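You operate a simulated robot arm through the tools that you are given. There is no shell and no other tool. Be economical: measure what you need, move in short steps, check, and stop when the job is done.

The job below is to be done with a simulated robot arm. You get a single attempt, and the scene is never put back.

JOB
Read the green cube's code under the lit magnifier and stand the cube in that compartment.
Fine: park the magnifier and switch its lamp off.

It is judged by the outcome, as a careful person would: the job done as asked, and still so three seconds after it is handed in. It fails if anything else is knocked over, pushed out of place, dropped, spilled or broken.

ROBOT AND FRAMES
A 6-joint arm with a two-finger parallel gripper, fixed in place. Base frame: the origin is at the foot of the arm, x ahead of it, y to its left, z up; the work surface is at about z = 0. Units: mm, degrees, N and s.
With the tool pointing down near the work surface it reaches from about 140 to 580 mm from the base axis. Its first joint turns from -66.0 to 66.0 degrees. Payload 2.1 kg.
The tool frame sits at the grasp point between the pads (the TCP): z along the fingers, y along the line on which they close. The tips reach 30 mm beyond it. The gripper opens to 94 mm. The fingers are 28 mm wide and 10 mm thick; the gripper's body (50 by 96 mm) begins 55 mm behind the TCP.
Orientation is that of the tool frame in the base frame, as a unit quaternion [w, x, y, z]. With the fingers straight down and closing along the base's y, the tool's x points along the base's -x, its y along +y and its z along -z.

CONTROLS
- The arm moves only by the tool apply_moves. Its argument "moves" is a list of rows, each a list of 6 numbers: the shift along the tool's x, y, z in mm, then the turn, a rotation vector about the tool's x, y, z in degrees. In form: [[x, y, z, wx, wy, wz], ...]. A call has 1 to 12 rows; each row shifts and turns the commanded pose from where the row before left it, along the tool's axes as they then stand. "claw" is the closure in counts, from 0 (fully open) to 255 (shut), set as the call begins (left out, the last holds). Rows are played at 5 a second. More than 50 mm and 8.6 degrees between two rows, or a gripper value outside its range, and nothing of the call is played. Where a pose cannot be reached the arm comes as near as it can. A force on the tool above 70 N (or 10 N above the force at the start of the call, whichever is more), or a blocked arm, ends the call early, and 0.2 s more pass. Each finger travels about 72 mm/s and halts on what it meets, pressing with about 34 N; the grip force reading is that of the motor and also rises with nothing between the fingers. The clock runs only during rows and for 0.2 s after the last one: add rows that do not move to give the fingers time. It gives the time, the measured TCP pose, the force on the tool (base axes), the opening and the grip force at its end, in the units of the frame above (readings bear some noise).
- Cameras (640 x 400 px; columns grow to the right, rows downward): "scene" is fixed at [75.4, -393.4, 488.5]; the picture's right is [0.54, -0.84, 0.00], its down [-0.43, -0.28, -0.86] and it looks along [0.72, 0.47, -0.52] (base axes); focal length 214 px, centre (320, 200). "wrist" rides on the gripper at [76, 14, -103] in the tool frame; the picture's right is [-0.18, 0.98, 0.00], its down [-0.75, -0.14, -0.64] and it looks along [-0.63, -0.12, 0.77] (tool axes); focal length 243 px, centre (320, 200). There is no depth. A picture from a camera that has moved, and an enlarged one, comes with that camera's place and axes in the base frame and with its lens.
- get_image(camera): a new picture of that camera. It takes no simulated time.
- inspect(camera, box): a new picture of the part [left, top, right, bottom] of that camera's present view, enlarged. It takes no simulated time.
- sign_off(): hands the job in; it is judged then, once.

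Work in short steps. Places have to be worked out from the pictures, the camera data and where the tool is seen: move nearer, look again, correct. Check each grasp and each placing, and mend what went wrong. You have 120 turns and 84 pictures in all, those below and enlarged ones among them. Open the gripper and draw the arm clear of the work before you hand the job in, unless the task says otherwise; then end with one line.

The tools are called after ">>>" as name(argument=value, ...) on one line, values as JSON. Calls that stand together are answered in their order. apply_moves: Moves the arm, as the interface text tells. Its arguments: {"type":"object","properties":{"moves":{"type":"array","items":{"type":"array","items":{"type":"number"}}},"claw":{"type":"number"}},"required":["moves"]} The other tools are called the same way: get_image (camera) takes a picture; inspect (camera, box) takes an enlarged picture of a part of a camera's view; sign_off () hands the job in.

At the start:

```text
time: 0.0
position: [220.4, -201.5, 411.9]
ee_rot: [0.0, 0.0, 1.0, 0.0]
contact_force: [0.1, -0.1, -0.1]
gripper_width: 94.0
grip_force: 0.0
```

scene: 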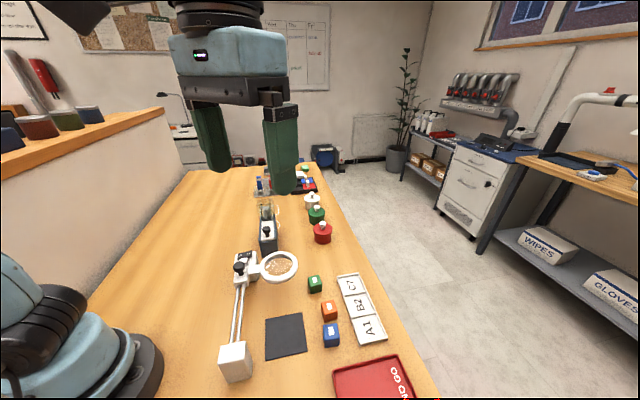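
wrist: 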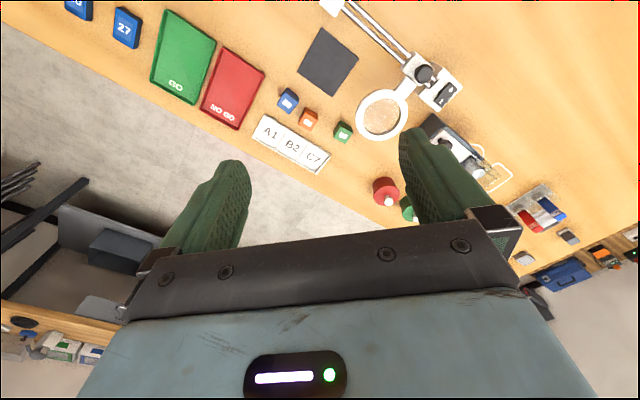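

The pictures show the magnifier on a jointed arm, a dark mat, three cubes and a tray with A1/B2/C7. I'll enlarge the key parts first.

>>> inspect(camera="scene", box=[200, 230, 420, 390])

>>> inspect(camera="wrist", box=[240, 0, 480, 180])

```text
2.50 times, centred on (310, 310) of scene
camera zoom: at [75.4, -393.4, 488.5], right [0.54, -0.84, 0.0], down [-0.43, -0.28, -0.86], along [0.72, 0.47, -0.52], focal length 536 px, centre (345, -75)
```

zoom: 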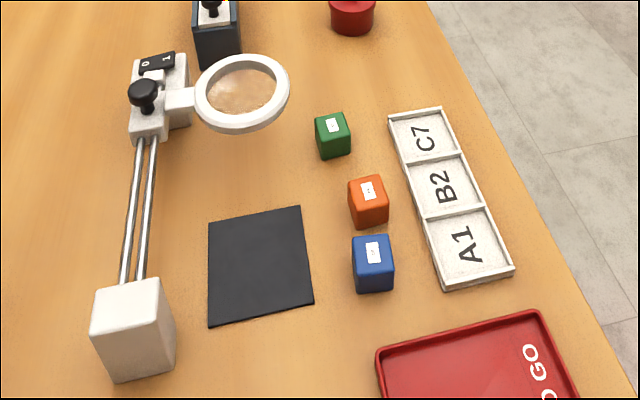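

```text
2.22 times, centred on (360, 90) of wrist
camera zoom: at [143.4, -188.1, 513.1], right [0.18, 0.98, 0.0], down [0.75, -0.14, 0.64], along [0.63, -0.12, -0.77], focal length 539 px, centre (231, 444)
```

zoom: 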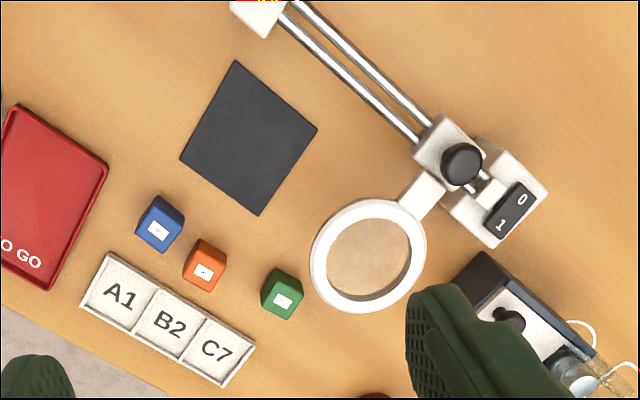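

Triangulating: lens about (324,-111,80), knob about (262,-48,100), switch about (311,0,68), green cube (373,-183) and mat centre (241,-198). It looks like a carriage sliding along 45° rails. I'll move closer to look at the carriage and switch.

>>> apply_moves(moves=[[8.8, 28.8, 33, 0, 0, 0], [8.8, 28.8, 33, 0, 0, 0], [8.8, 28.8, 33, 0, 0, 0], [8.8, 28.8, 33, 0, 0, 0], [8.8, 28.8, 33, 0, 0, 0], [8.8, 28.8, 33, 0, 0, 0]])

>>> get_image(camera="wrist")

>>> get_image(camera="scene")

```text
time: 1.4
position: [167.9, -30.0, 213.4]
ee_rot: [0.001, 0.002, 1.0, -0.001]
contact_force: [0.2, -0.3, -0.2]
gripper_width: 94.0
grip_force: 0.1
```

```text
79 pictures are left
camera wrist: at [92.0, -16.2, 315.6], right [0.19, 0.98, 0.0], down [0.75, -0.14, 0.64], along [0.63, -0.12, -0.77], focal length 243 px, centre (320, 200)
```

wrist: 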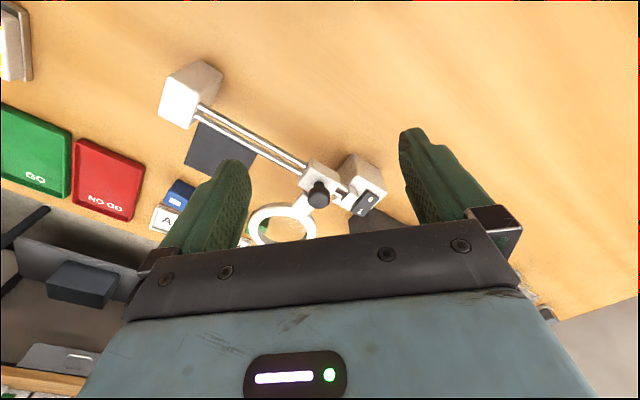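

```text
78 pictures are left
```

scene: 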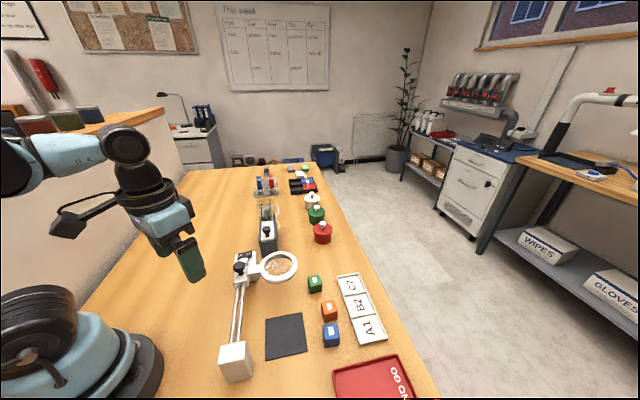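

The arm is clear. I'll enlarge the carriage.

>>> inspect(camera="wrist", box=[240, 130, 420, 245])

>>> inspect(camera="scene", box=[205, 240, 310, 305])

```text
3.48 times, centred on (330, 188) of wrist
camera zoom: at [92.0, -16.2, 315.6], right [0.19, 0.98, 0.0], down [0.75, -0.14, 0.64], along [0.63, -0.12, -0.77], focal length 844 px, centre (285, 244)
```

zoom: 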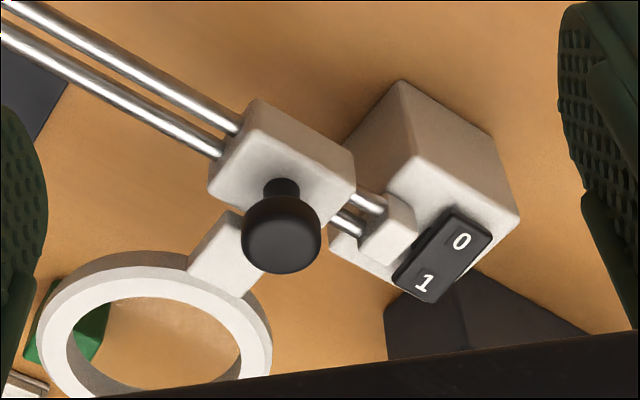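

```text
6.10 times, centred on (258, 272) of scene
camera zoom: at [75.4, -393.4, 488.5], right [0.54, -0.84, 0.0], down [-0.43, -0.28, -0.86], along [0.72, 0.47, -0.52], focal length 1307 px, centre (701, -242)
```

zoom: 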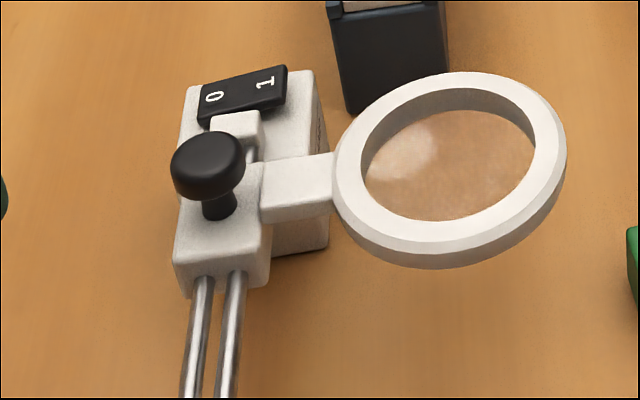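

Lamp rocker: the "1" end is raised (z≈70) and the "0" end pressed (z≈65), so the lamp is off and the carriage is parked against its stop. My plan is cube to mat, slide the lens over it, lamp on, read, then reverse. First I go above the green cube.

>>> apply_moves(moves=[[-34.2, -25.5, 0, 0, 0, 0], [-34.2, -25.5, 0, 0, 0, 0], [-34.2, -25.5, 0, 0, 0, 0], [-34.2, -25.5, 0, 0, 0, 0], [-34.2, -25.5, 0, 0, 0, 0], [-34.2, -25.5, 0, 0, 0, 0], [0, 0, 30, 0, 0, 0], [0, 0, 30, 0, 0, 0], [0, 0, 0, 0, 0, 0]])

>>> get_image(camera="wrist")

>>> inspect(camera="wrist", box=[240, 40, 400, 140])

```text
time: 3.4
position: [375.1, -182.7, 152.5]
ee_rot: [0.0, 0.0, 1.0, -0.001]
contact_force: [0.6, -0.4, -0.6]
gripper_width: 94.1
grip_force: 0.1
```

```text
75 pictures are left
camera wrist: at [297.3, -169.6, 255.5], right [0.18, 0.98, 0.0], down [0.75, -0.14, 0.64], along [0.63, -0.12, -0.77], focal length 243 px, centre (320, 200)
```

wrist: 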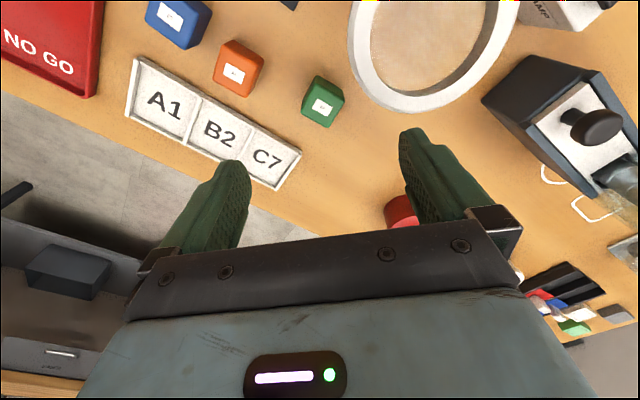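

```text
4.00 times, centred on (320, 90) of wrist
camera zoom: at [297.3, -169.6, 255.5], right [0.18, 0.98, 0.0], down [0.75, -0.14, 0.64], along [0.63, -0.12, -0.77], focal length 970 px, centre (320, 640)
```

zoom: 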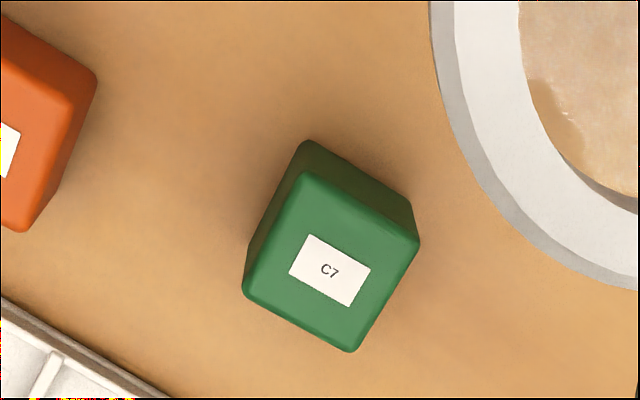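

The cube is about 28 mm, centred at about (374,-182) and yawed about 50°. Its label already reads C7 from here, but I'll confirm it under the lit lens as asked. I turn to grip along the 50° axis, away from the lens, and narrow the gripper.

>>> apply_moves(moves=[[0, 0, 0, 0, 0, 8], [0, 0, 0, 0, 0, 8], [0, 0, 0, 0, 0, 8], [0, 0, 0, 0, 0, 8], [0, 0, 0, 0, 0, 8], [1, 0, 30, 0, 0, 0], [0, 0, 20, 0, 0, 0], [0, 0, 0, 0, 0, 0]], claw=90)

>>> get_image(camera="wrist")

>>> inspect(camera="scene", box=[240, 230, 400, 350])

```text
time: 5.2
position: [371.5, -181.7, 101.4]
ee_rot: [0.0, 0.344, 0.939, -0.001]
contact_force: [0.0, -0.3, 0.6]
gripper_width: 60.8
grip_force: 0.0
```

```text
73 pictures are left
camera wrist: at [323.2, -121.7, 203.8], right [0.77, 0.63, 0.0], down [0.49, -0.59, 0.64], along [0.41, -0.5, -0.77], focal length 243 px, centre (320, 200)
```

wrist: 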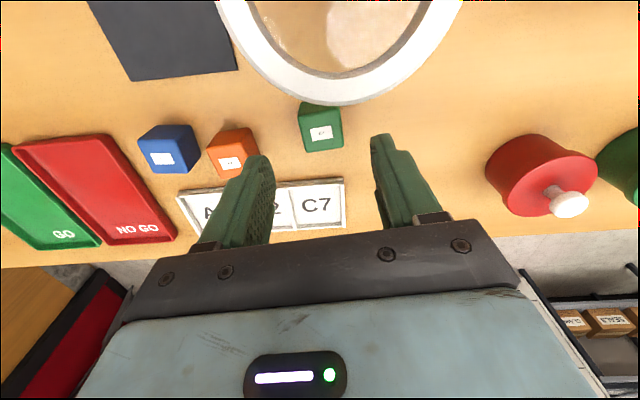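

```text
3.33 times, centred on (320, 290) of scene
camera zoom: at [75.4, -393.4, 488.5], right [0.54, -0.84, 0.0], down [-0.43, -0.28, -0.86], along [0.72, 0.47, -0.52], focal length 715 px, centre (320, -100)
```

zoom: 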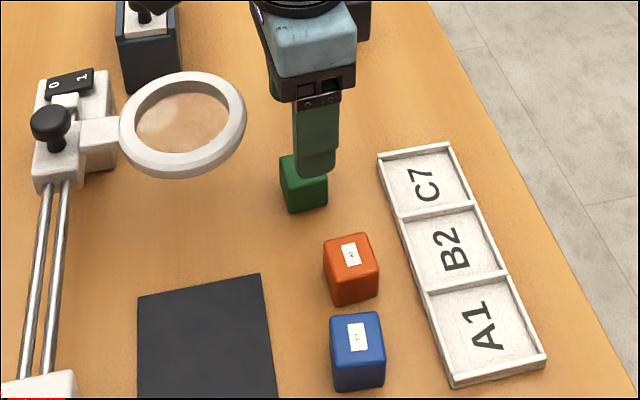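

Fingers straddle the cube, which sits about 3 mm further along −tool x. I go down to z≈34.

>>> apply_moves(moves=[[-3, 1, 20, 0, 0, 0], [0, 0, 25, 0, 0, 0], [0, 0, 22, 0, 0, 0], [0, 0, 0, 0, 0, 0]])

>>> inspect(camera="scene", box=[260, 230, 380, 320])

>>> get_image(camera="wrist")

```text
time: 6.2
position: [376.1, -182.4, 36.5]
ee_rot: [0.0, 0.342, 0.94, -0.001]
contact_force: [-0.6, -0.6, -0.1]
gripper_width: 60.8
grip_force: 0.0
```

```text
4.44 times, centred on (320, 275) of scene
camera zoom: at [75.4, -393.4, 488.5], right [0.54, -0.84, 0.0], down [-0.43, -0.28, -0.86], along [0.72, 0.47, -0.52], focal length 953 px, centre (320, -133)
```

zoom: 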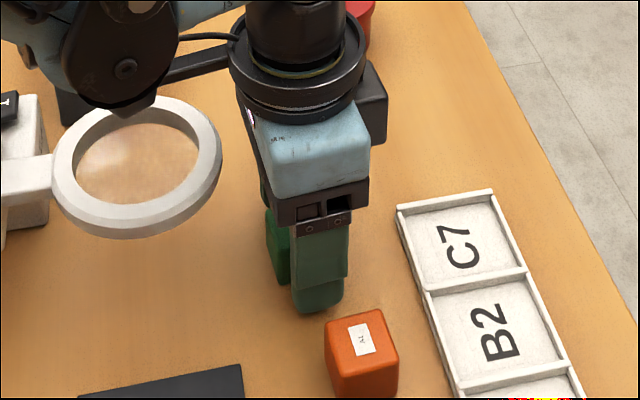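

```text
70 pictures are left
camera wrist: at [326.0, -122.7, 138.5], right [0.77, 0.63, 0.0], down [0.49, -0.59, 0.64], along [0.41, -0.5, -0.77], focal length 243 px, centre (320, 200)
```

wrist: 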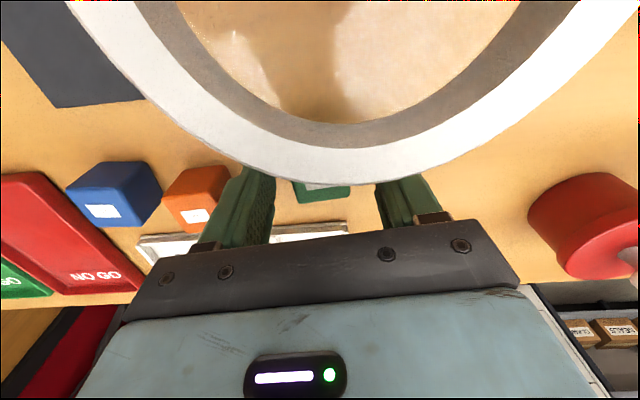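

The cube is between the fingers and the orange cube is clear. I close.

>>> apply_moves(moves=[[0, 0, 0, 0, 0, 0], [0, 0, 0, 0, 0, 0], [0, 0, 0, 0, 0, 0], [0, 0, 0, 0, 0, 0]], claw=220)

```text
time: 7.2
position: [375.6, -182.7, 38.2]
ee_rot: [0.0, 0.342, 0.94, -0.001]
contact_force: [0.1, -0.6, 0.6]
gripper_width: 30.8
grip_force: 33.9
```

Gripped (opening about 30.8 mm). I lift and carry it to above the mat centre at about (239,-195).

>>> apply_moves(moves=[[0, 0, -25, 0, 0, 0], [0, 0, -25, 0, 0, 0], [0, 0, -25, 0, 0, 0], [24, -24.25, 0, 0, 0, 0], [24, -24.25, 0, 0, 0, 0], [24, -24.25, 0, 0, 0, 0], [24, -24.25, 0, 0, 0, 0], [0, 0, 0, 0, 0, 0]])

>>> get_image(camera="scene")

>>> get_image(camera="wrist")

```text
time: 9.0
position: [238.5, -196.8, 110.6]
ee_rot: [0.0, 0.343, 0.939, -0.001]
contact_force: [-0.9, -0.7, -0.2]
gripper_width: 30.4
grip_force: 34.0
```

```text
69 pictures are left
```

scene: 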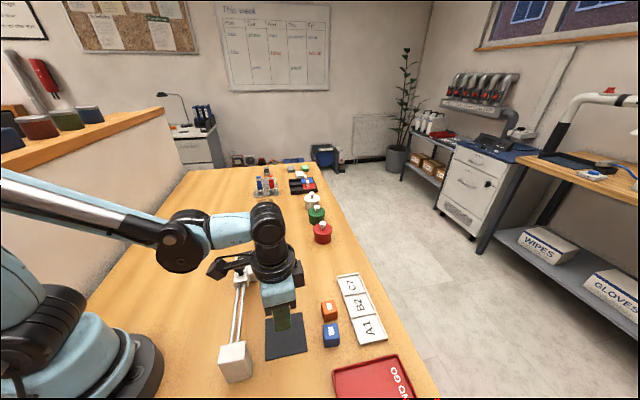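

```text
68 pictures are left
camera wrist: at [189.4, -137.0, 212.2], right [0.77, 0.63, 0.0], down [0.49, -0.59, 0.64], along [0.41, -0.5, -0.77], focal length 243 px, centre (320, 200)
```

wrist: 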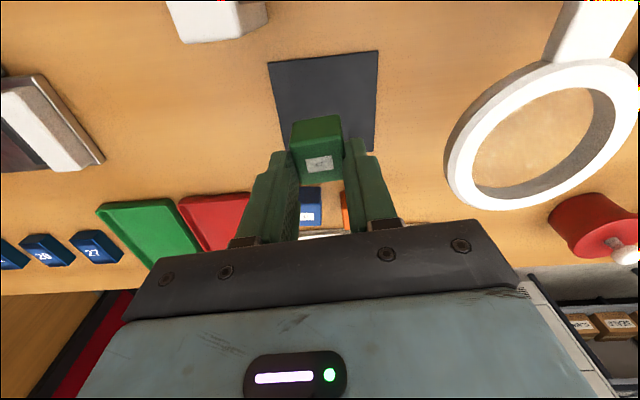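

Over the mat, with its centre estimated at about (238,-191). I lower to just above contact, shifting slightly +y.

>>> apply_moves(moves=[[1.5, 1.5, 25, 0, 0, 0], [0, 0, 25, 0, 0, 0], [0, 0, 16, 0, 0, 0], [0, 0, 3, 0, 0, 0], [0, 0, 0, 0, 0, 0]])

>>> inspect(camera="scene", box=[240, 280, 360, 370])

```text
time: 10.2
position: [238.2, -194.7, 41.0]
ee_rot: [0.0, 0.343, 0.939, -0.002]
contact_force: [1.6, -4.3, 32.2]
gripper_width: 30.4
grip_force: 33.6
```

```text
4.44 times, centred on (300, 325) of scene
camera zoom: at [75.3, -393.3, 488.6], right [0.54, -0.84, 0.0], down [-0.43, -0.28, -0.86], along [0.72, 0.47, -0.52], focal length 953 px, centre (409, -356)
```

zoom: 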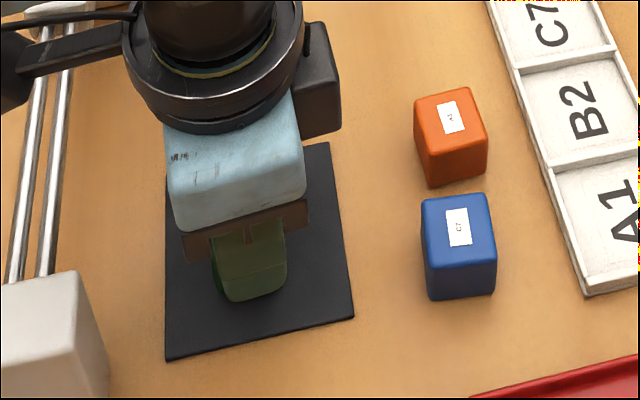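

Contact is felt (32 N up), so the cube stands on the mat. I ease up 1 mm, release and rise.

>>> apply_moves(moves=[[0, 0, -1, 0, 0, 0], [0, 0, 0, 0, 0, 0], [0, 0, 0, 0, 0, 0], [0, 0, 0, 0, 0, 0], [0, 0, -25, 0, 0, 0], [0, 0, -45, 0, 0, 0], [0, 0, -45, 0, 0, 0], [0, 0, -25, 0, 0, 0], [0, 0, 0, 0, 0, 0]], claw=90)

>>> get_image(camera="wrist")

>>> inspect(camera="scene", box=[200, 230, 360, 390])

```text
time: 12.2
position: [238.1, -194.6, 182.0]
ee_rot: [-0.001, 0.342, 0.94, -0.001]
contact_force: [0.2, -0.2, -0.6]
gripper_width: 60.7
grip_force: 0.0
```

```text
66 pictures are left
camera wrist: at [189.1, -134.4, 284.4], right [0.77, 0.63, 0.0], down [0.49, -0.59, 0.64], along [0.41, -0.5, -0.77], focal length 243 px, centre (320, 200)
```

wrist: 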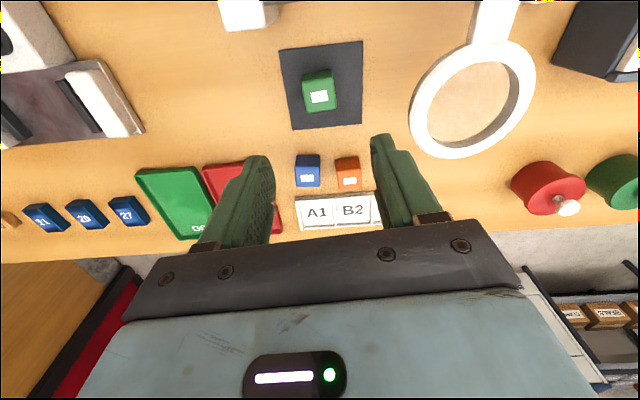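

```text
2.50 times, centred on (280, 310) of scene
camera zoom: at [75.4, -393.4, 488.5], right [0.54, -0.84, 0.0], down [-0.43, -0.28, -0.86], along [0.72, 0.47, -0.52], focal length 536 px, centre (420, -75)
```

zoom: 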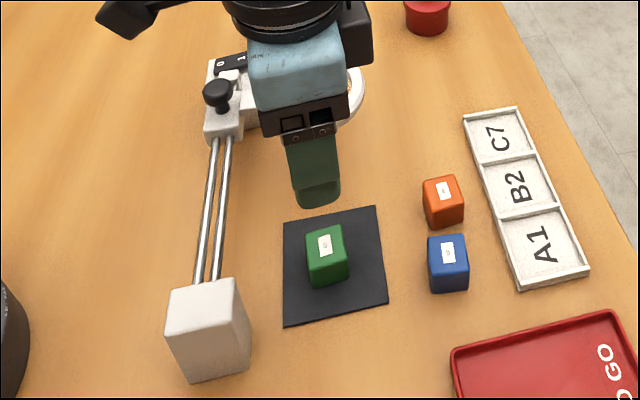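

The cube stands alone on the mat. Now I go above the knob, turned to line up with the rails and fully opened.

>>> apply_moves(moves=[[18.4, 31.8, 0, 0, 0, 0], [18.4, 31.8, 0, 0, 0, 0], [18.4, 31.8, 0, 0, 0, 0], [18.3, 31.6, 0, 0, 0, 0], [0, 0, 0, 0, 0, 4], [0, 0, 0, 0, 0, 0]], claw=90)

>>> get_image(camera="wrist")

>>> inspect(camera="scene", box=[200, 210, 320, 300])

```text
time: 13.6
position: [263.7, -48.6, 181.7]
ee_rot: [-0.001, 0.376, 0.927, 0.0]
contact_force: [-0.4, -0.5, 0.0]
gripper_width: 60.8
grip_force: 0.1
```

```text
64 pictures are left
camera wrist: at [219.2, 13.5, 284.7], right [0.82, 0.58, 0.0], down [0.44, -0.62, 0.64], along [0.37, -0.52, -0.77], focal length 243 px, centre (320, 200)
```

wrist: 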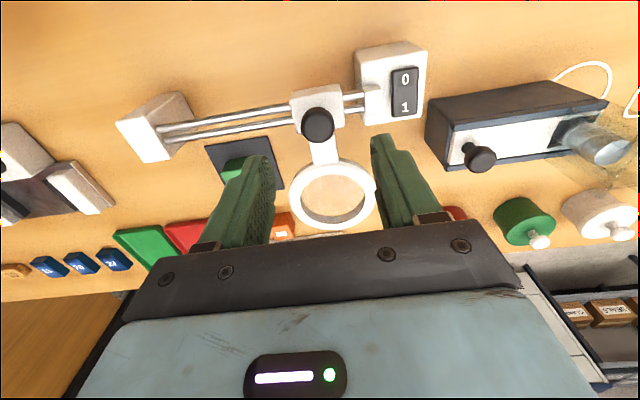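

```text
4.44 times, centred on (260, 255) of scene
camera zoom: at [75.4, -393.4, 488.5], right [0.54, -0.84, 0.0], down [-0.43, -0.28, -0.86], along [0.72, 0.47, -0.52], focal length 953 px, centre (587, -44)
```

zoom: 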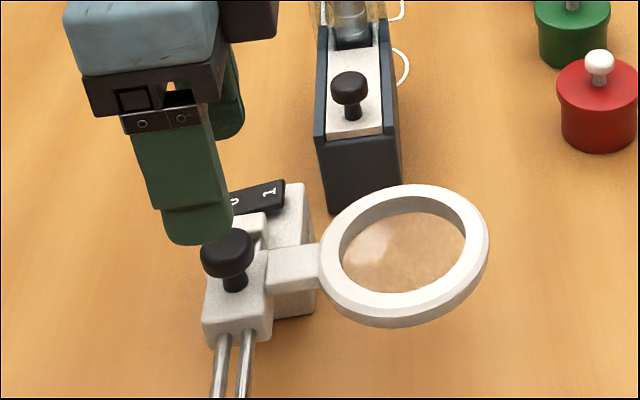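

Rail direction is about 45.6°, knob at about (263,-49) with its top at z≈107 and carriage top at about 72. I descend so the tips reach z≈91 and check before closing.

>>> apply_moves(moves=[[0, 0, 25, 0, 0, 0], [0, 0, 25, 0, 0, 0], [0, 0, 11, 0, 0, 0], [0, 0, 0, 0, 0, 0]])

>>> inspect(camera="wrist", box=[200, 60, 440, 240])

>>> inspect(camera="scene", box=[200, 210, 320, 300])

```text
time: 14.6
position: [263.9, -51.3, 121.6]
ee_rot: [-0.001, 0.375, 0.927, 0.0]
contact_force: [-0.5, -0.2, 0.2]
gripper_width: 60.7
grip_force: 0.1
```

```text
2.22 times, centred on (320, 150) of wrist
camera zoom: at [218.1, 12.3, 223.6], right [0.82, 0.58, 0.0], down [0.44, -0.62, 0.64], along [0.37, -0.52, -0.77], focal length 539 px, centre (320, 311)
```

zoom: 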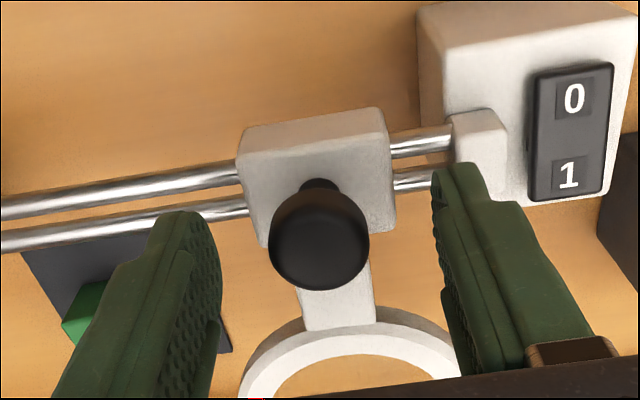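

```text
4.44 times, centred on (260, 255) of scene
camera zoom: at [75.4, -393.4, 488.5], right [0.54, -0.84, 0.0], down [-0.43, -0.28, -0.86], along [0.72, 0.47, -0.52], focal length 953 px, centre (587, -44)
```

zoom: 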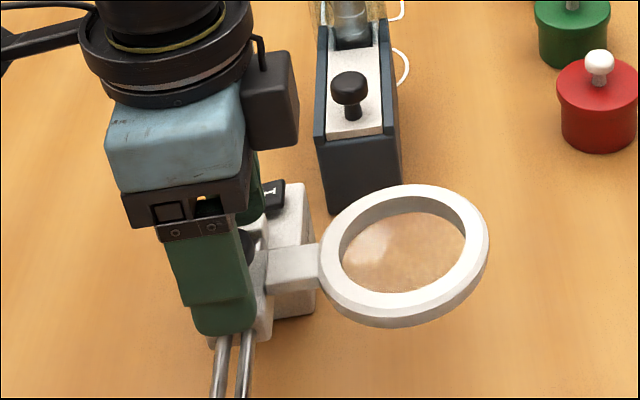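

The knob is centred between the fingers, about 3 mm toward the camera. I shift 3 mm and close on it.

>>> apply_moves(moves=[[3, 0, 0, 0, 0, 0], [0, 0, 0, 0, 0, 0], [0, 0, 0, 0, 0, 0], [0, 0, 0, 0, 0, 0], [0, 0, 0, 0, 0, 0]], claw=220)

>>> inspect(camera="wrist", box=[200, 60, 440, 240])

```text
time: 15.8
position: [260.3, -47.6, 121.7]
ee_rot: [0.001, 0.375, 0.927, -0.001]
contact_force: [-2.5, -7.8, -7.9]
gripper_width: 25.0
grip_force: 45.0
```

```text
2.22 times, centred on (320, 150) of wrist
camera zoom: at [216.0, 14.8, 223.6], right [0.82, 0.58, 0.0], down [0.44, -0.62, 0.64], along [0.37, -0.53, -0.77], focal length 539 px, centre (320, 311)
```

zoom: 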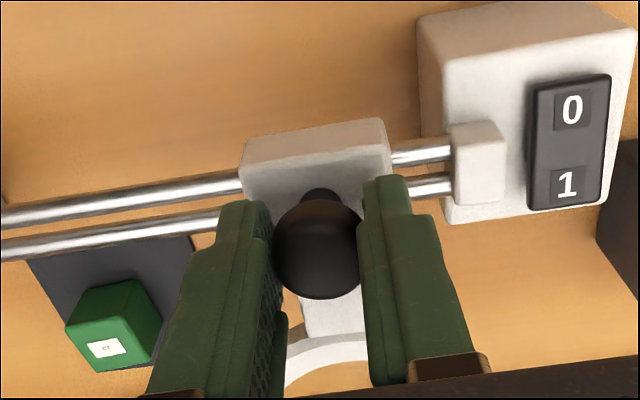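

Knob held (25 mm). I slide the carriage along the rails in small steps, watching the force.

>>> apply_moves(moves=[[0, -8, 0, 0, 0, 0], [0, -12, 0, 0, 0, 0], [0, -15, 0, 0, 0, 0], [0, -15, 0, 0, 0, 0], [0, 0, 0, 0, 0, 0]])

>>> get_image(camera="wrist")

>>> inspect(camera="scene", box=[200, 230, 360, 390])

```text
time: 17.0
position: [225.6, -84.3, 122.0]
ee_rot: [-0.001, 0.375, 0.927, -0.001]
contact_force: [-7.7, 8.5, -19.0]
gripper_width: 25.0
grip_force: 44.8
```

```text
59 pictures are left
camera wrist: at [181.3, -20.6, 224.1], right [0.82, 0.58, 0.0], down [0.45, -0.63, 0.64], along [0.37, -0.52, -0.77], focal length 243 px, centre (320, 200)
```

wrist: 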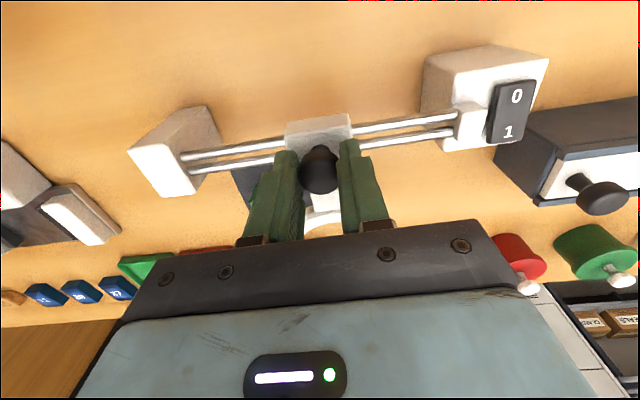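

```text
2.50 times, centred on (280, 310) of scene
camera zoom: at [75.4, -393.4, 488.5], right [0.54, -0.84, 0.0], down [-0.43, -0.28, -0.86], along [0.72, 0.47, -0.52], focal length 536 px, centre (420, -75)
```

zoom: 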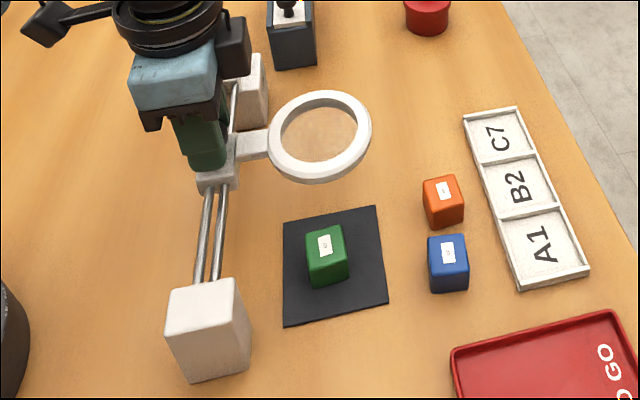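

The carriage slides well, with a slight side load (−u) and downward load. I continue, relieving those.

>>> apply_moves(moves=[[1, -12, 0.5, 0, 0, 0], [0.3, -13, 0, 0, 0, 0], [0.3, -13, 0, 0, 0, 0], [0.3, -13, 0, 0, 0, 0], [0, 0, 0, 0, 0, 0]])

>>> inspect(camera="scene", box=[200, 230, 360, 390])

```text
time: 18.2
position: [190.3, -119.1, 120.8]
ee_rot: [0.0, 0.374, 0.927, -0.002]
contact_force: [-7.2, 7.0, 39.7]
gripper_width: 25.1
grip_force: 45.1
```

```text
2.50 times, centred on (280, 310) of scene
camera zoom: at [75.3, -393.3, 488.6], right [0.54, -0.84, 0.0], down [-0.43, -0.28, -0.86], along [0.72, 0.47, -0.52], focal length 536 px, centre (420, -75)
```

zoom: 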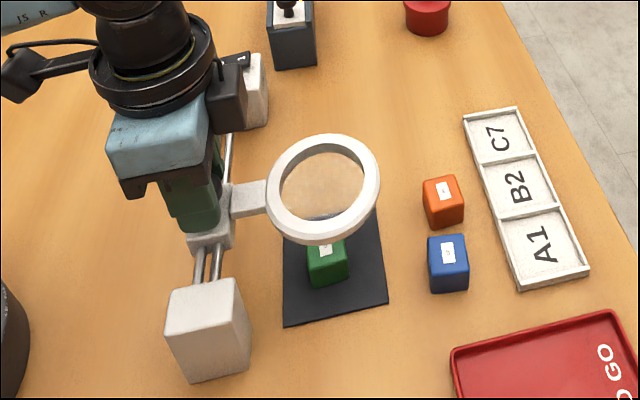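

About 100 mm travelled; I ease the downward load and go about 18 mm further.

>>> apply_moves(moves=[[0.5, -6, -0.4, 0, 0, 0], [0.2, -6, 0, 0, 0, 0], [0.2, -6, 0, 0, 0, 0], [0, 0, 0, 0, 0, 0]])

>>> inspect(camera="scene", box=[200, 260, 340, 380])

>>> get_image(camera="wrist")

```text
time: 19.2
position: [178.5, -131.2, 121.5]
ee_rot: [0.005, 0.375, 0.927, 0.001]
contact_force: [34.5, -0.7, -17.3]
gripper_width: 25.0
grip_force: 45.1
```

```text
3.33 times, centred on (270, 320) of scene
camera zoom: at [75.5, -393.4, 488.5], right [0.54, -0.84, 0.0], down [-0.43, -0.28, -0.86], along [0.72, 0.47, -0.52], focal length 715 px, centre (487, -200)
```

zoom: 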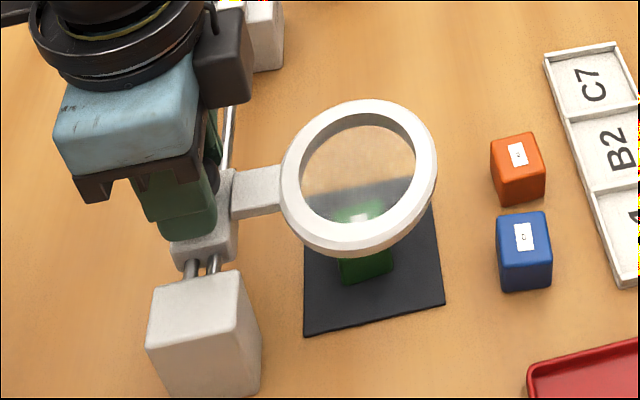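

```text
55 pictures are left
camera wrist: at [132.8, -67.1, 223.1], right [0.81, 0.58, 0.01], down [0.44, -0.62, 0.65], along [0.38, -0.52, -0.76], focal length 243 px, centre (320, 200)
```

wrist: 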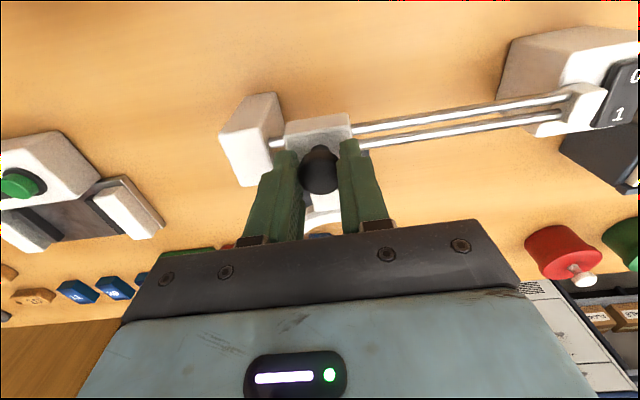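

The lens should now be at about (242,-195), directly over the cube, and the force suggests the travel end. I relieve the load, release the knob and rise.

>>> apply_moves(moves=[[-0.5, 0.7, 0, 0, 0, 0], [0, 0, 0, 0, 0, 0], [0, 0, 0, 0, 0, 0], [0, 0, 0, 0, 0, 0], [0, 0, -20, 0, 0, 0], [0, 0, -45, 0, 0, 0], [0, 0, -30, 0, 0, 0], [0, 0, 0, 0, 0, 0]], claw=110)

>>> get_image(camera="scene")

>>> get_image(camera="wrist")

```text
time: 21.0
position: [177.5, -130.8, 217.0]
ee_rot: [0.0, 0.374, 0.927, 0.0]
contact_force: [0.4, 0.6, -0.2]
gripper_width: 53.4
grip_force: 0.0
```

```text
54 pictures are left
```

scene: 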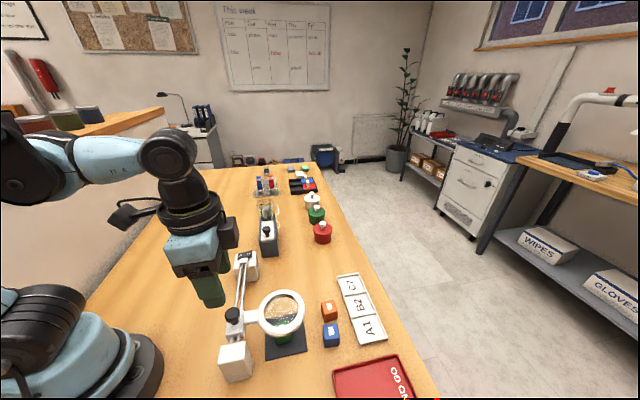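

```text
53 pictures are left
camera wrist: at [132.6, -68.1, 318.9], right [0.82, 0.58, 0.0], down [0.44, -0.62, 0.64], along [0.37, -0.52, -0.77], focal length 243 px, centre (320, 200)
```

wrist: 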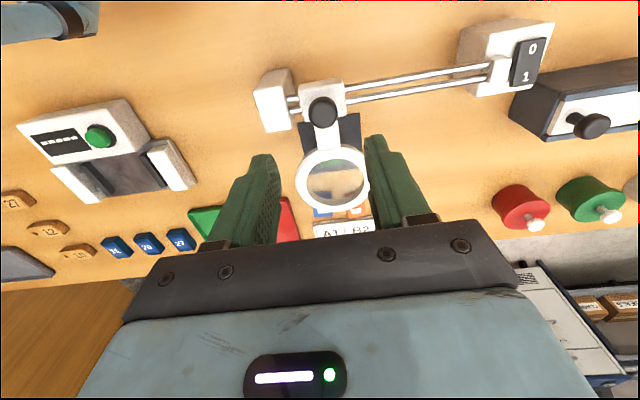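

The lens is over the cube. Next is the lamp: I travel above the switch, then turn 90° so the closed tips are narrow along the rocker.

>>> apply_moves(moves=[[-3.9, 38.5, 0, 0, 0, 0], [-3.9, 38.5, 0, 0, 0, 0], [-3.9, 38.5, 0, 0, 0, 0], [-3.9, 38.5, 0, 0, 0, 0], [-3.9, 38.5, 0, 0, 0, 0]])

>>> apply_moves(moves=[[0, 0, 0, 0, 0, -8.2], [0, 0, 0, 0, 0, -8.2], [0, 0, 0, 0, 0, -8.2], [0, 0, 0, 0, 0, -8.2], [0, 0, 0, 0, 0, -8.2], [0, 0, 0, 0, 0, -8.2], [0, 0, 0, 0, 0, -8.2], [0, 0, 0, 0, 0, -8.2], [0, 0, 0, 0, 0, -8.2], [0, 0, 0, 0, 0, -8.2], [0, 0, 0, 0, 0, -8], [0, 0, 40, 0, 0, 0]], claw=255)

>>> get_image(camera="wrist")

>>> inspect(camera="scene", box=[200, 200, 320, 290])

```text
time: 22.2
position: [326.6, -4.4, 216.2]
ee_rot: [0.0, 0.375, 0.927, -0.001]
contact_force: [-1.0, 0.8, -1.4]
gripper_width: 53.4
grip_force: 0.0
```

```text
time: 24.8
position: [325.5, -5.9, 175.9]
ee_rot: [-0.001, -0.391, 0.92, -0.001]
contact_force: [0.9, -0.4, 0.1]
gripper_width: 0.0
grip_force: 33.4
```

```text
52 pictures are left
camera wrist: at [262.3, -52.1, 278.1], right [-0.58, 0.81, 0.0], down [0.62, 0.45, 0.64], along [0.52, 0.37, -0.77], focal length 243 px, centre (320, 200)
```

wrist: 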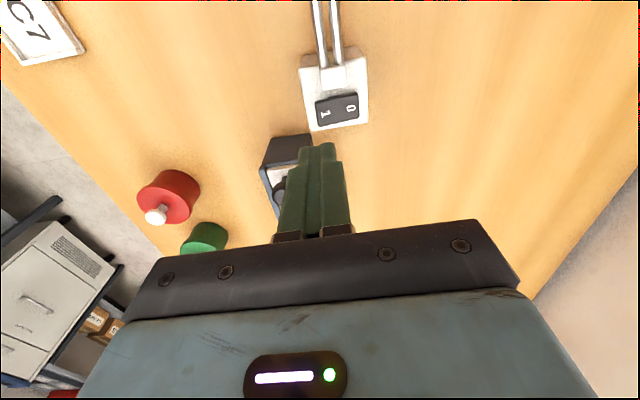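

```text
4.44 times, centred on (260, 245) of scene
camera zoom: at [75.4, -393.4, 488.5], right [0.54, -0.84, 0.0], down [-0.43, -0.28, -0.86], along [0.72, 0.47, -0.52], focal length 953 px, centre (587, 0)
```

zoom: 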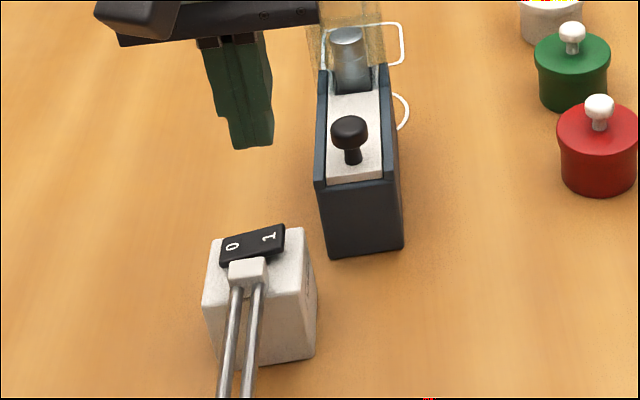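

Tips sit over the "1" end (press point about (325,-6)) and the dark holder is about 45 mm away. I descend to just above, then go down in small steps.

>>> apply_moves(moves=[[0, 0, 35, 0, 0, 0], [0, 0, 32, 0, 0, 0], [0, 0, 3, 0, 0, 0], [0, 0, 2, 0, 0, 0], [0, 0, 2, 0, 0, 0], [0, 0, 2, 0, 0, 0], [0, 0, 2, 0, 0, 0], [0, 0, 0, 0, 0, 0]])

>>> get_image(camera="scene")

>>> inspect(camera="scene", box=[200, 220, 320, 350])

```text
time: 26.8
position: [325.9, -6.1, 98.3]
ee_rot: [-0.002, -0.39, 0.921, -0.001]
contact_force: [-0.6, -1.8, 18.2]
gripper_width: 0.0
grip_force: 33.5
stopped in row 8: the force on the tool passed its limit (the readings are from after the stop); the commanded pose is now the measured one
```

```text
50 pictures are left
```

scene: 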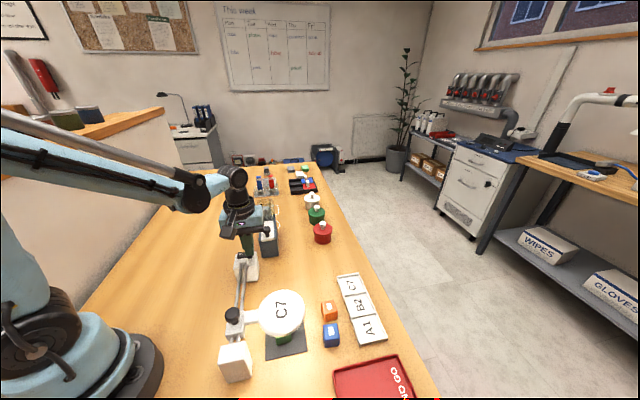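

```text
3.08 times, centred on (260, 285) of scene
camera zoom: at [75.3, -393.4, 488.6], right [0.54, -0.84, 0.0], down [-0.43, -0.28, -0.86], along [0.72, 0.47, -0.52], focal length 660 px, centre (505, -62)
```

zoom: 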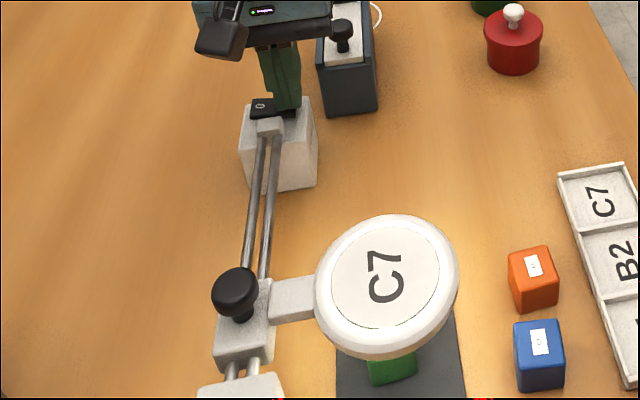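

The lamp is lit and the lens shows "C7" clearly. Now I lift, shift 26 mm to the "0" end and press to switch it off.

>>> apply_moves(moves=[[0, 0, -20, 0, 0, 0], [0, 26, 0, 0, 0, 0], [0, 0, 0, 0, 0, 0], [0, 0, 10, 0, 0, 0], [0, 0, 4, 0, 0, 0], [0, 0, 2, 0, 0, 0], [0, 0, 2, 0, 0, 0], [0, 0, 2, 0, 0, 0], [0, 0, 1, 0, 0, 0], [0, 0, 0, 0, 0, 0]])

>>> inspect(camera="scene", box=[200, 220, 320, 350])

```text
time: 28.8
position: [306.2, 12.4, 99.6]
ee_rot: [-0.004, -0.392, 0.92, 0.002]
contact_force: [-2.9, 1.6, 25.3]
gripper_width: 0.0
grip_force: 32.4
stopped in row 9: the force on the tool passed its limit (the readings are from after the stop); the commanded pose is now the measured one
```

```text
3.08 times, centred on (260, 285) of scene
camera zoom: at [75.3, -393.4, 488.6], right [0.54, -0.84, 0.0], down [-0.43, -0.28, -0.86], along [0.72, 0.47, -0.52], focal length 660 px, centre (505, -62)
```

zoom: 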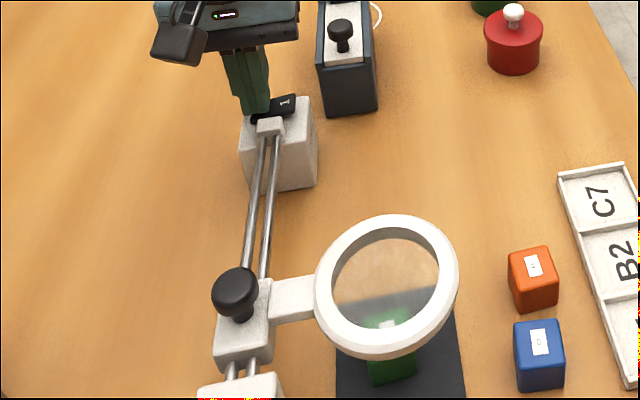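

The lamp is off. I rise, rotate back, and return above the knob.

>>> apply_moves(moves=[[0, 0, -45, 0, 0, 0], [0, 0, -45, 0, 0, 0], [0, 0, -25, 0, 0, 0]])

>>> apply_moves(moves=[[0, 0, 0, 0, 0, 8.2], [0, 0, 0, 0, 0, 8.2], [0, 0, 0, 0, 0, 8.2], [0, 0, 0, 0, 0, 8.2], [0, 0, 0, 0, 0, 8.2], [0, 0, 0, 0, 0, 8.2], [0, 0, 0, 0, 0, 8.2], [0, 0, 0, 0, 0, 8.2], [0, 0, 0, 0, 0, 8.2], [0, 0, 0, 0, 0, 8.2], [0, 0, 0, 0, 0, 8.1]], claw=90)

```text
time: 29.6
position: [307.0, 12.4, 215.3]
ee_rot: [-0.002, -0.391, 0.92, 0.001]
contact_force: [0.3, -0.9, -0.3]
gripper_width: 0.1
grip_force: 33.1
```

```text
time: 32.0
position: [307.7, 12.6, 215.9]
ee_rot: [-0.003, 0.376, 0.927, -0.001]
contact_force: [0.0, -0.2, 0.2]
gripper_width: 60.6
grip_force: 0.1
```

Now to the knob at about (178,-131), descending partway.

>>> apply_moves(moves=[[-1.3, -38.7, 0, 0, 0, 0], [-1.3, -38.7, 0, 0, 0, 0], [-1.3, -38.7, 0, 0, 0, 0], [-1.3, -38.7, 0, 0, 0, 0], [-1.3, -38.6, 0, 0, 0, 0], [0, 0, 40, 0, 0, 0], [0, 0, 25, 0, 0, 0], [0, 0, 0, 0, 0, 0]])

>>> inspect(camera="wrist", box=[200, 60, 440, 240])

```text
time: 33.8
position: [177.3, -132.7, 154.3]
ee_rot: [-0.004, 0.376, 0.927, -0.001]
contact_force: [-0.3, -0.4, 0.1]
gripper_width: 60.6
grip_force: 0.1
```

```text
2.22 times, centred on (320, 150) of wrist
camera zoom: at [133.4, -69.7, 255.8], right [0.82, 0.58, -0.01], down [0.45, -0.63, 0.64], along [0.37, -0.52, -0.77], focal length 539 px, centre (320, 311)
```

zoom: 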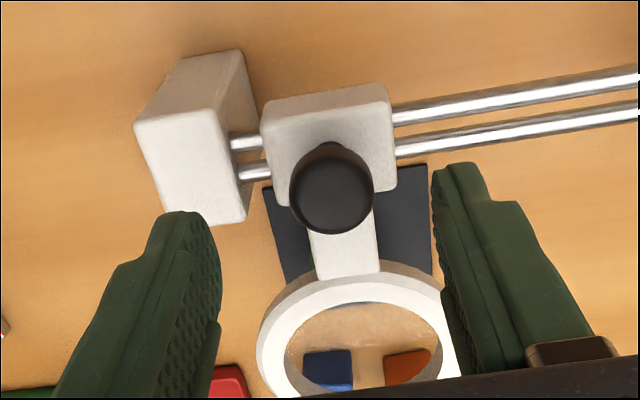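

I narrow to 42 mm to stay clear of the near block, shift +2.5 mm along the rail, and descend to the earlier grip height.

>>> apply_moves(moves=[[0, 2.5, 0, 0, 0, 0], [0, 0, 12, 0, 0, 0], [0, 0, 12, 0, 0, 0], [0, 0, 8.5, 0, 0, 0], [0, 0, 0, 0, 0, 0]], claw=141)

>>> inspect(camera="wrist", box=[200, 60, 440, 240])

```text
time: 35.0
position: [179.0, -130.1, 118.8]
ee_rot: [-0.002, 0.375, 0.927, 0.0]
contact_force: [0.6, 0.2, 0.2]
gripper_width: 42.1
grip_force: 0.0
```

```text
2.22 times, centred on (320, 150) of wrist
camera zoom: at [134.5, -66.4, 221.6], right [0.82, 0.58, -0.01], down [0.45, -0.63, 0.64], along [0.37, -0.52, -0.77], focal length 539 px, centre (320, 311)
```

zoom: 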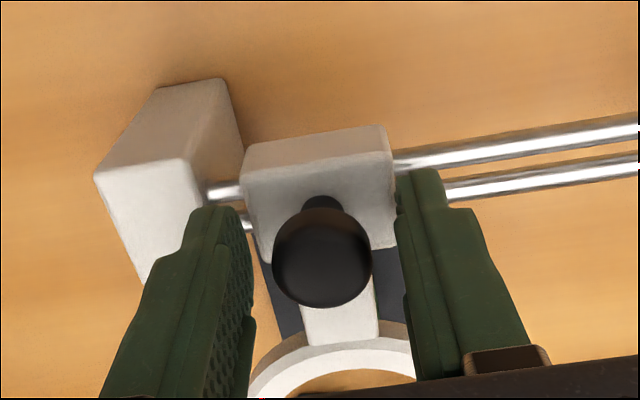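

Centred. I close and slide back up the rails.

>>> apply_moves(moves=[[0, 0, 0, 0, 0, 0], [0, 0, 0, 0, 0, 0], [0, 0, 0, 0, 0, 0], [0, 5, 0, 0, 0, 0], [0, 12, 0, 0, 0, 0], [0, 15, 0, 0, 0, 0], [0, 0, 0, 0, 0, 0]], claw=220)

>>> inspect(camera="scene", box=[200, 230, 360, 390])

```text
time: 36.6
position: [200.6, -106.7, 119.0]
ee_rot: [-0.002, 0.376, 0.927, -0.001]
contact_force: [7.1, -7.8, 43.1]
gripper_width: 25.0
grip_force: 45.7
```

```text
2.50 times, centred on (280, 310) of scene
camera zoom: at [75.3, -393.3, 488.6], right [0.54, -0.84, 0.0], down [-0.43, -0.28, -0.86], along [0.72, 0.47, -0.52], focal length 536 px, centre (420, -75)
```

zoom: 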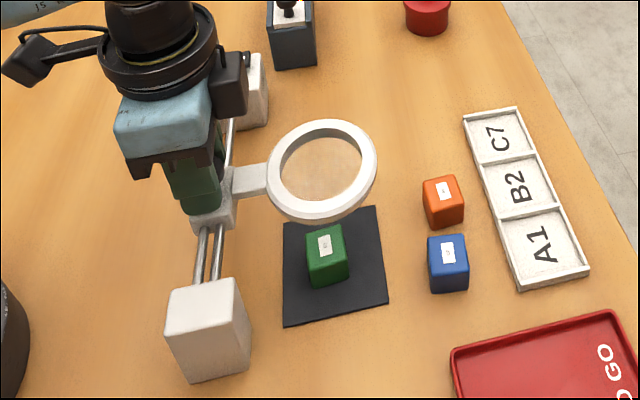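

It slides well; I relieve some downward load and continue 70 mm.

>>> apply_moves(moves=[[-0.4, 12, -0.7, 0, 0, 0], [-0.2, 14, 0, 0, 0, 0], [-0.2, 14, 0, 0, 0, 0], [-0.2, 14, 0, 0, 0, 0], [-0.2, 14, 0, 0, 0, 0], [0, 0, 0, 0, 0, 0]])

>>> get_image(camera="wrist")

```text
time: 38.0
position: [248.5, -57.6, 117.8]
ee_rot: [-0.004, 0.375, 0.927, 0.0]
contact_force: [2.1, -2.2, 37.7]
gripper_width: 25.1
grip_force: 44.6
```

```text
44 pictures are left
camera wrist: at [205.2, 4.3, 220.4], right [0.82, 0.58, -0.01], down [0.45, -0.63, 0.64], along [0.36, -0.52, -0.77], focal length 243 px, centre (320, 200)
```

wrist: 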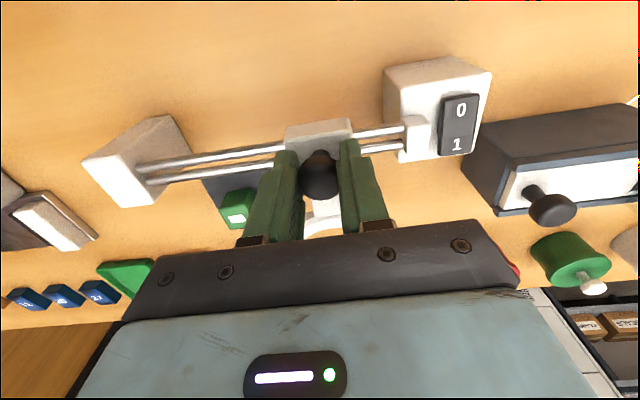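

About 15 mm remains to the starting place. I continue gently, slightly past, to feel the parked stop.

>>> apply_moves(moves=[[-0.2, 8, -0.5, 0, 0, 0], [0, 5, 0, 0, 0, 0], [0, 2, 0, 0, 0, 0], [0, 1, 0, 0, 0, 0], [0, 1, 0, 0, 0, 0], [0, 0, 0, 0, 0, 0]])

>>> inspect(camera="wrist", box=[200, 60, 440, 240])

```text
time: 39.4
position: [260.1, -46.3, 118.2]
ee_rot: [-0.004, 0.376, 0.927, -0.004]
contact_force: [-6.5, -18.6, -34.0]
gripper_width: 24.7
grip_force: 44.6
```

```text
2.22 times, centred on (320, 150) of wrist
camera zoom: at [216.4, 16.0, 220.2], right [0.82, 0.58, -0.01], down [0.45, -0.62, 0.64], along [0.36, -0.53, -0.77], focal length 539 px, centre (320, 311)
```

zoom: 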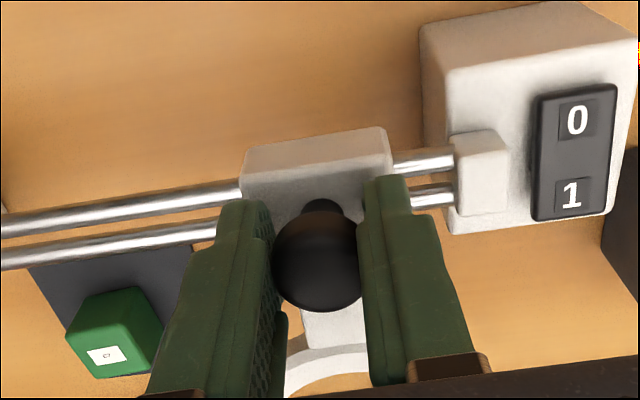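

The carriage is back at its starting place against its limit (resistance along the rail). I relieve, release and rise.

>>> apply_moves(moves=[[0, -0.6, 0.4, 0, 0, 0], [0, 0, 0, 0, 0, 0], [0, 0, 0, 0, 0, 0], [0, 0, 0, 0, 0, 0], [0, 0, -20, 0, 0, 0], [0, 0, -40, 0, 0, 0], [0, 0, 0, 0, 0, 0]], claw=100)

>>> get_image(camera="scene")

>>> get_image(camera="wrist")

```text
time: 41.0
position: [260.3, -45.6, 178.2]
ee_rot: [-0.003, 0.375, 0.927, 0.0]
contact_force: [0.3, 0.9, 0.1]
gripper_width: 57.3
grip_force: 0.0
```

```text
42 pictures are left
```

scene: 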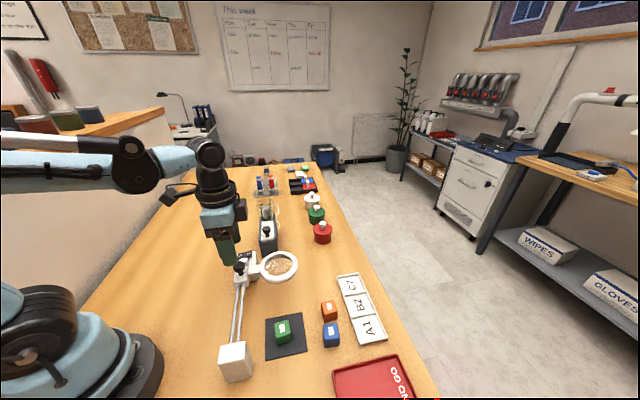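

```text
41 pictures are left
camera wrist: at [215.9, 17.5, 280.8], right [0.82, 0.58, -0.01], down [0.45, -0.63, 0.64], along [0.37, -0.52, -0.77], focal length 243 px, centre (320, 200)
```

wrist: 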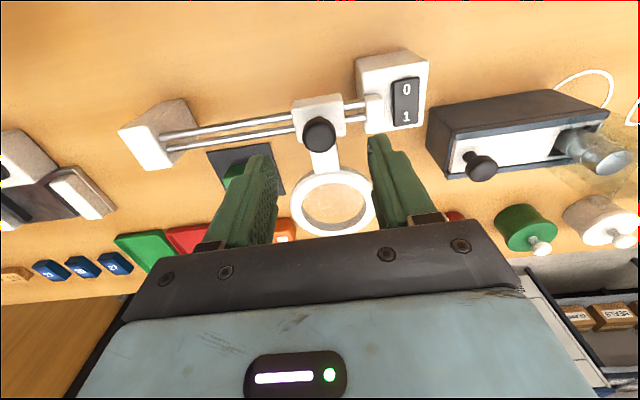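

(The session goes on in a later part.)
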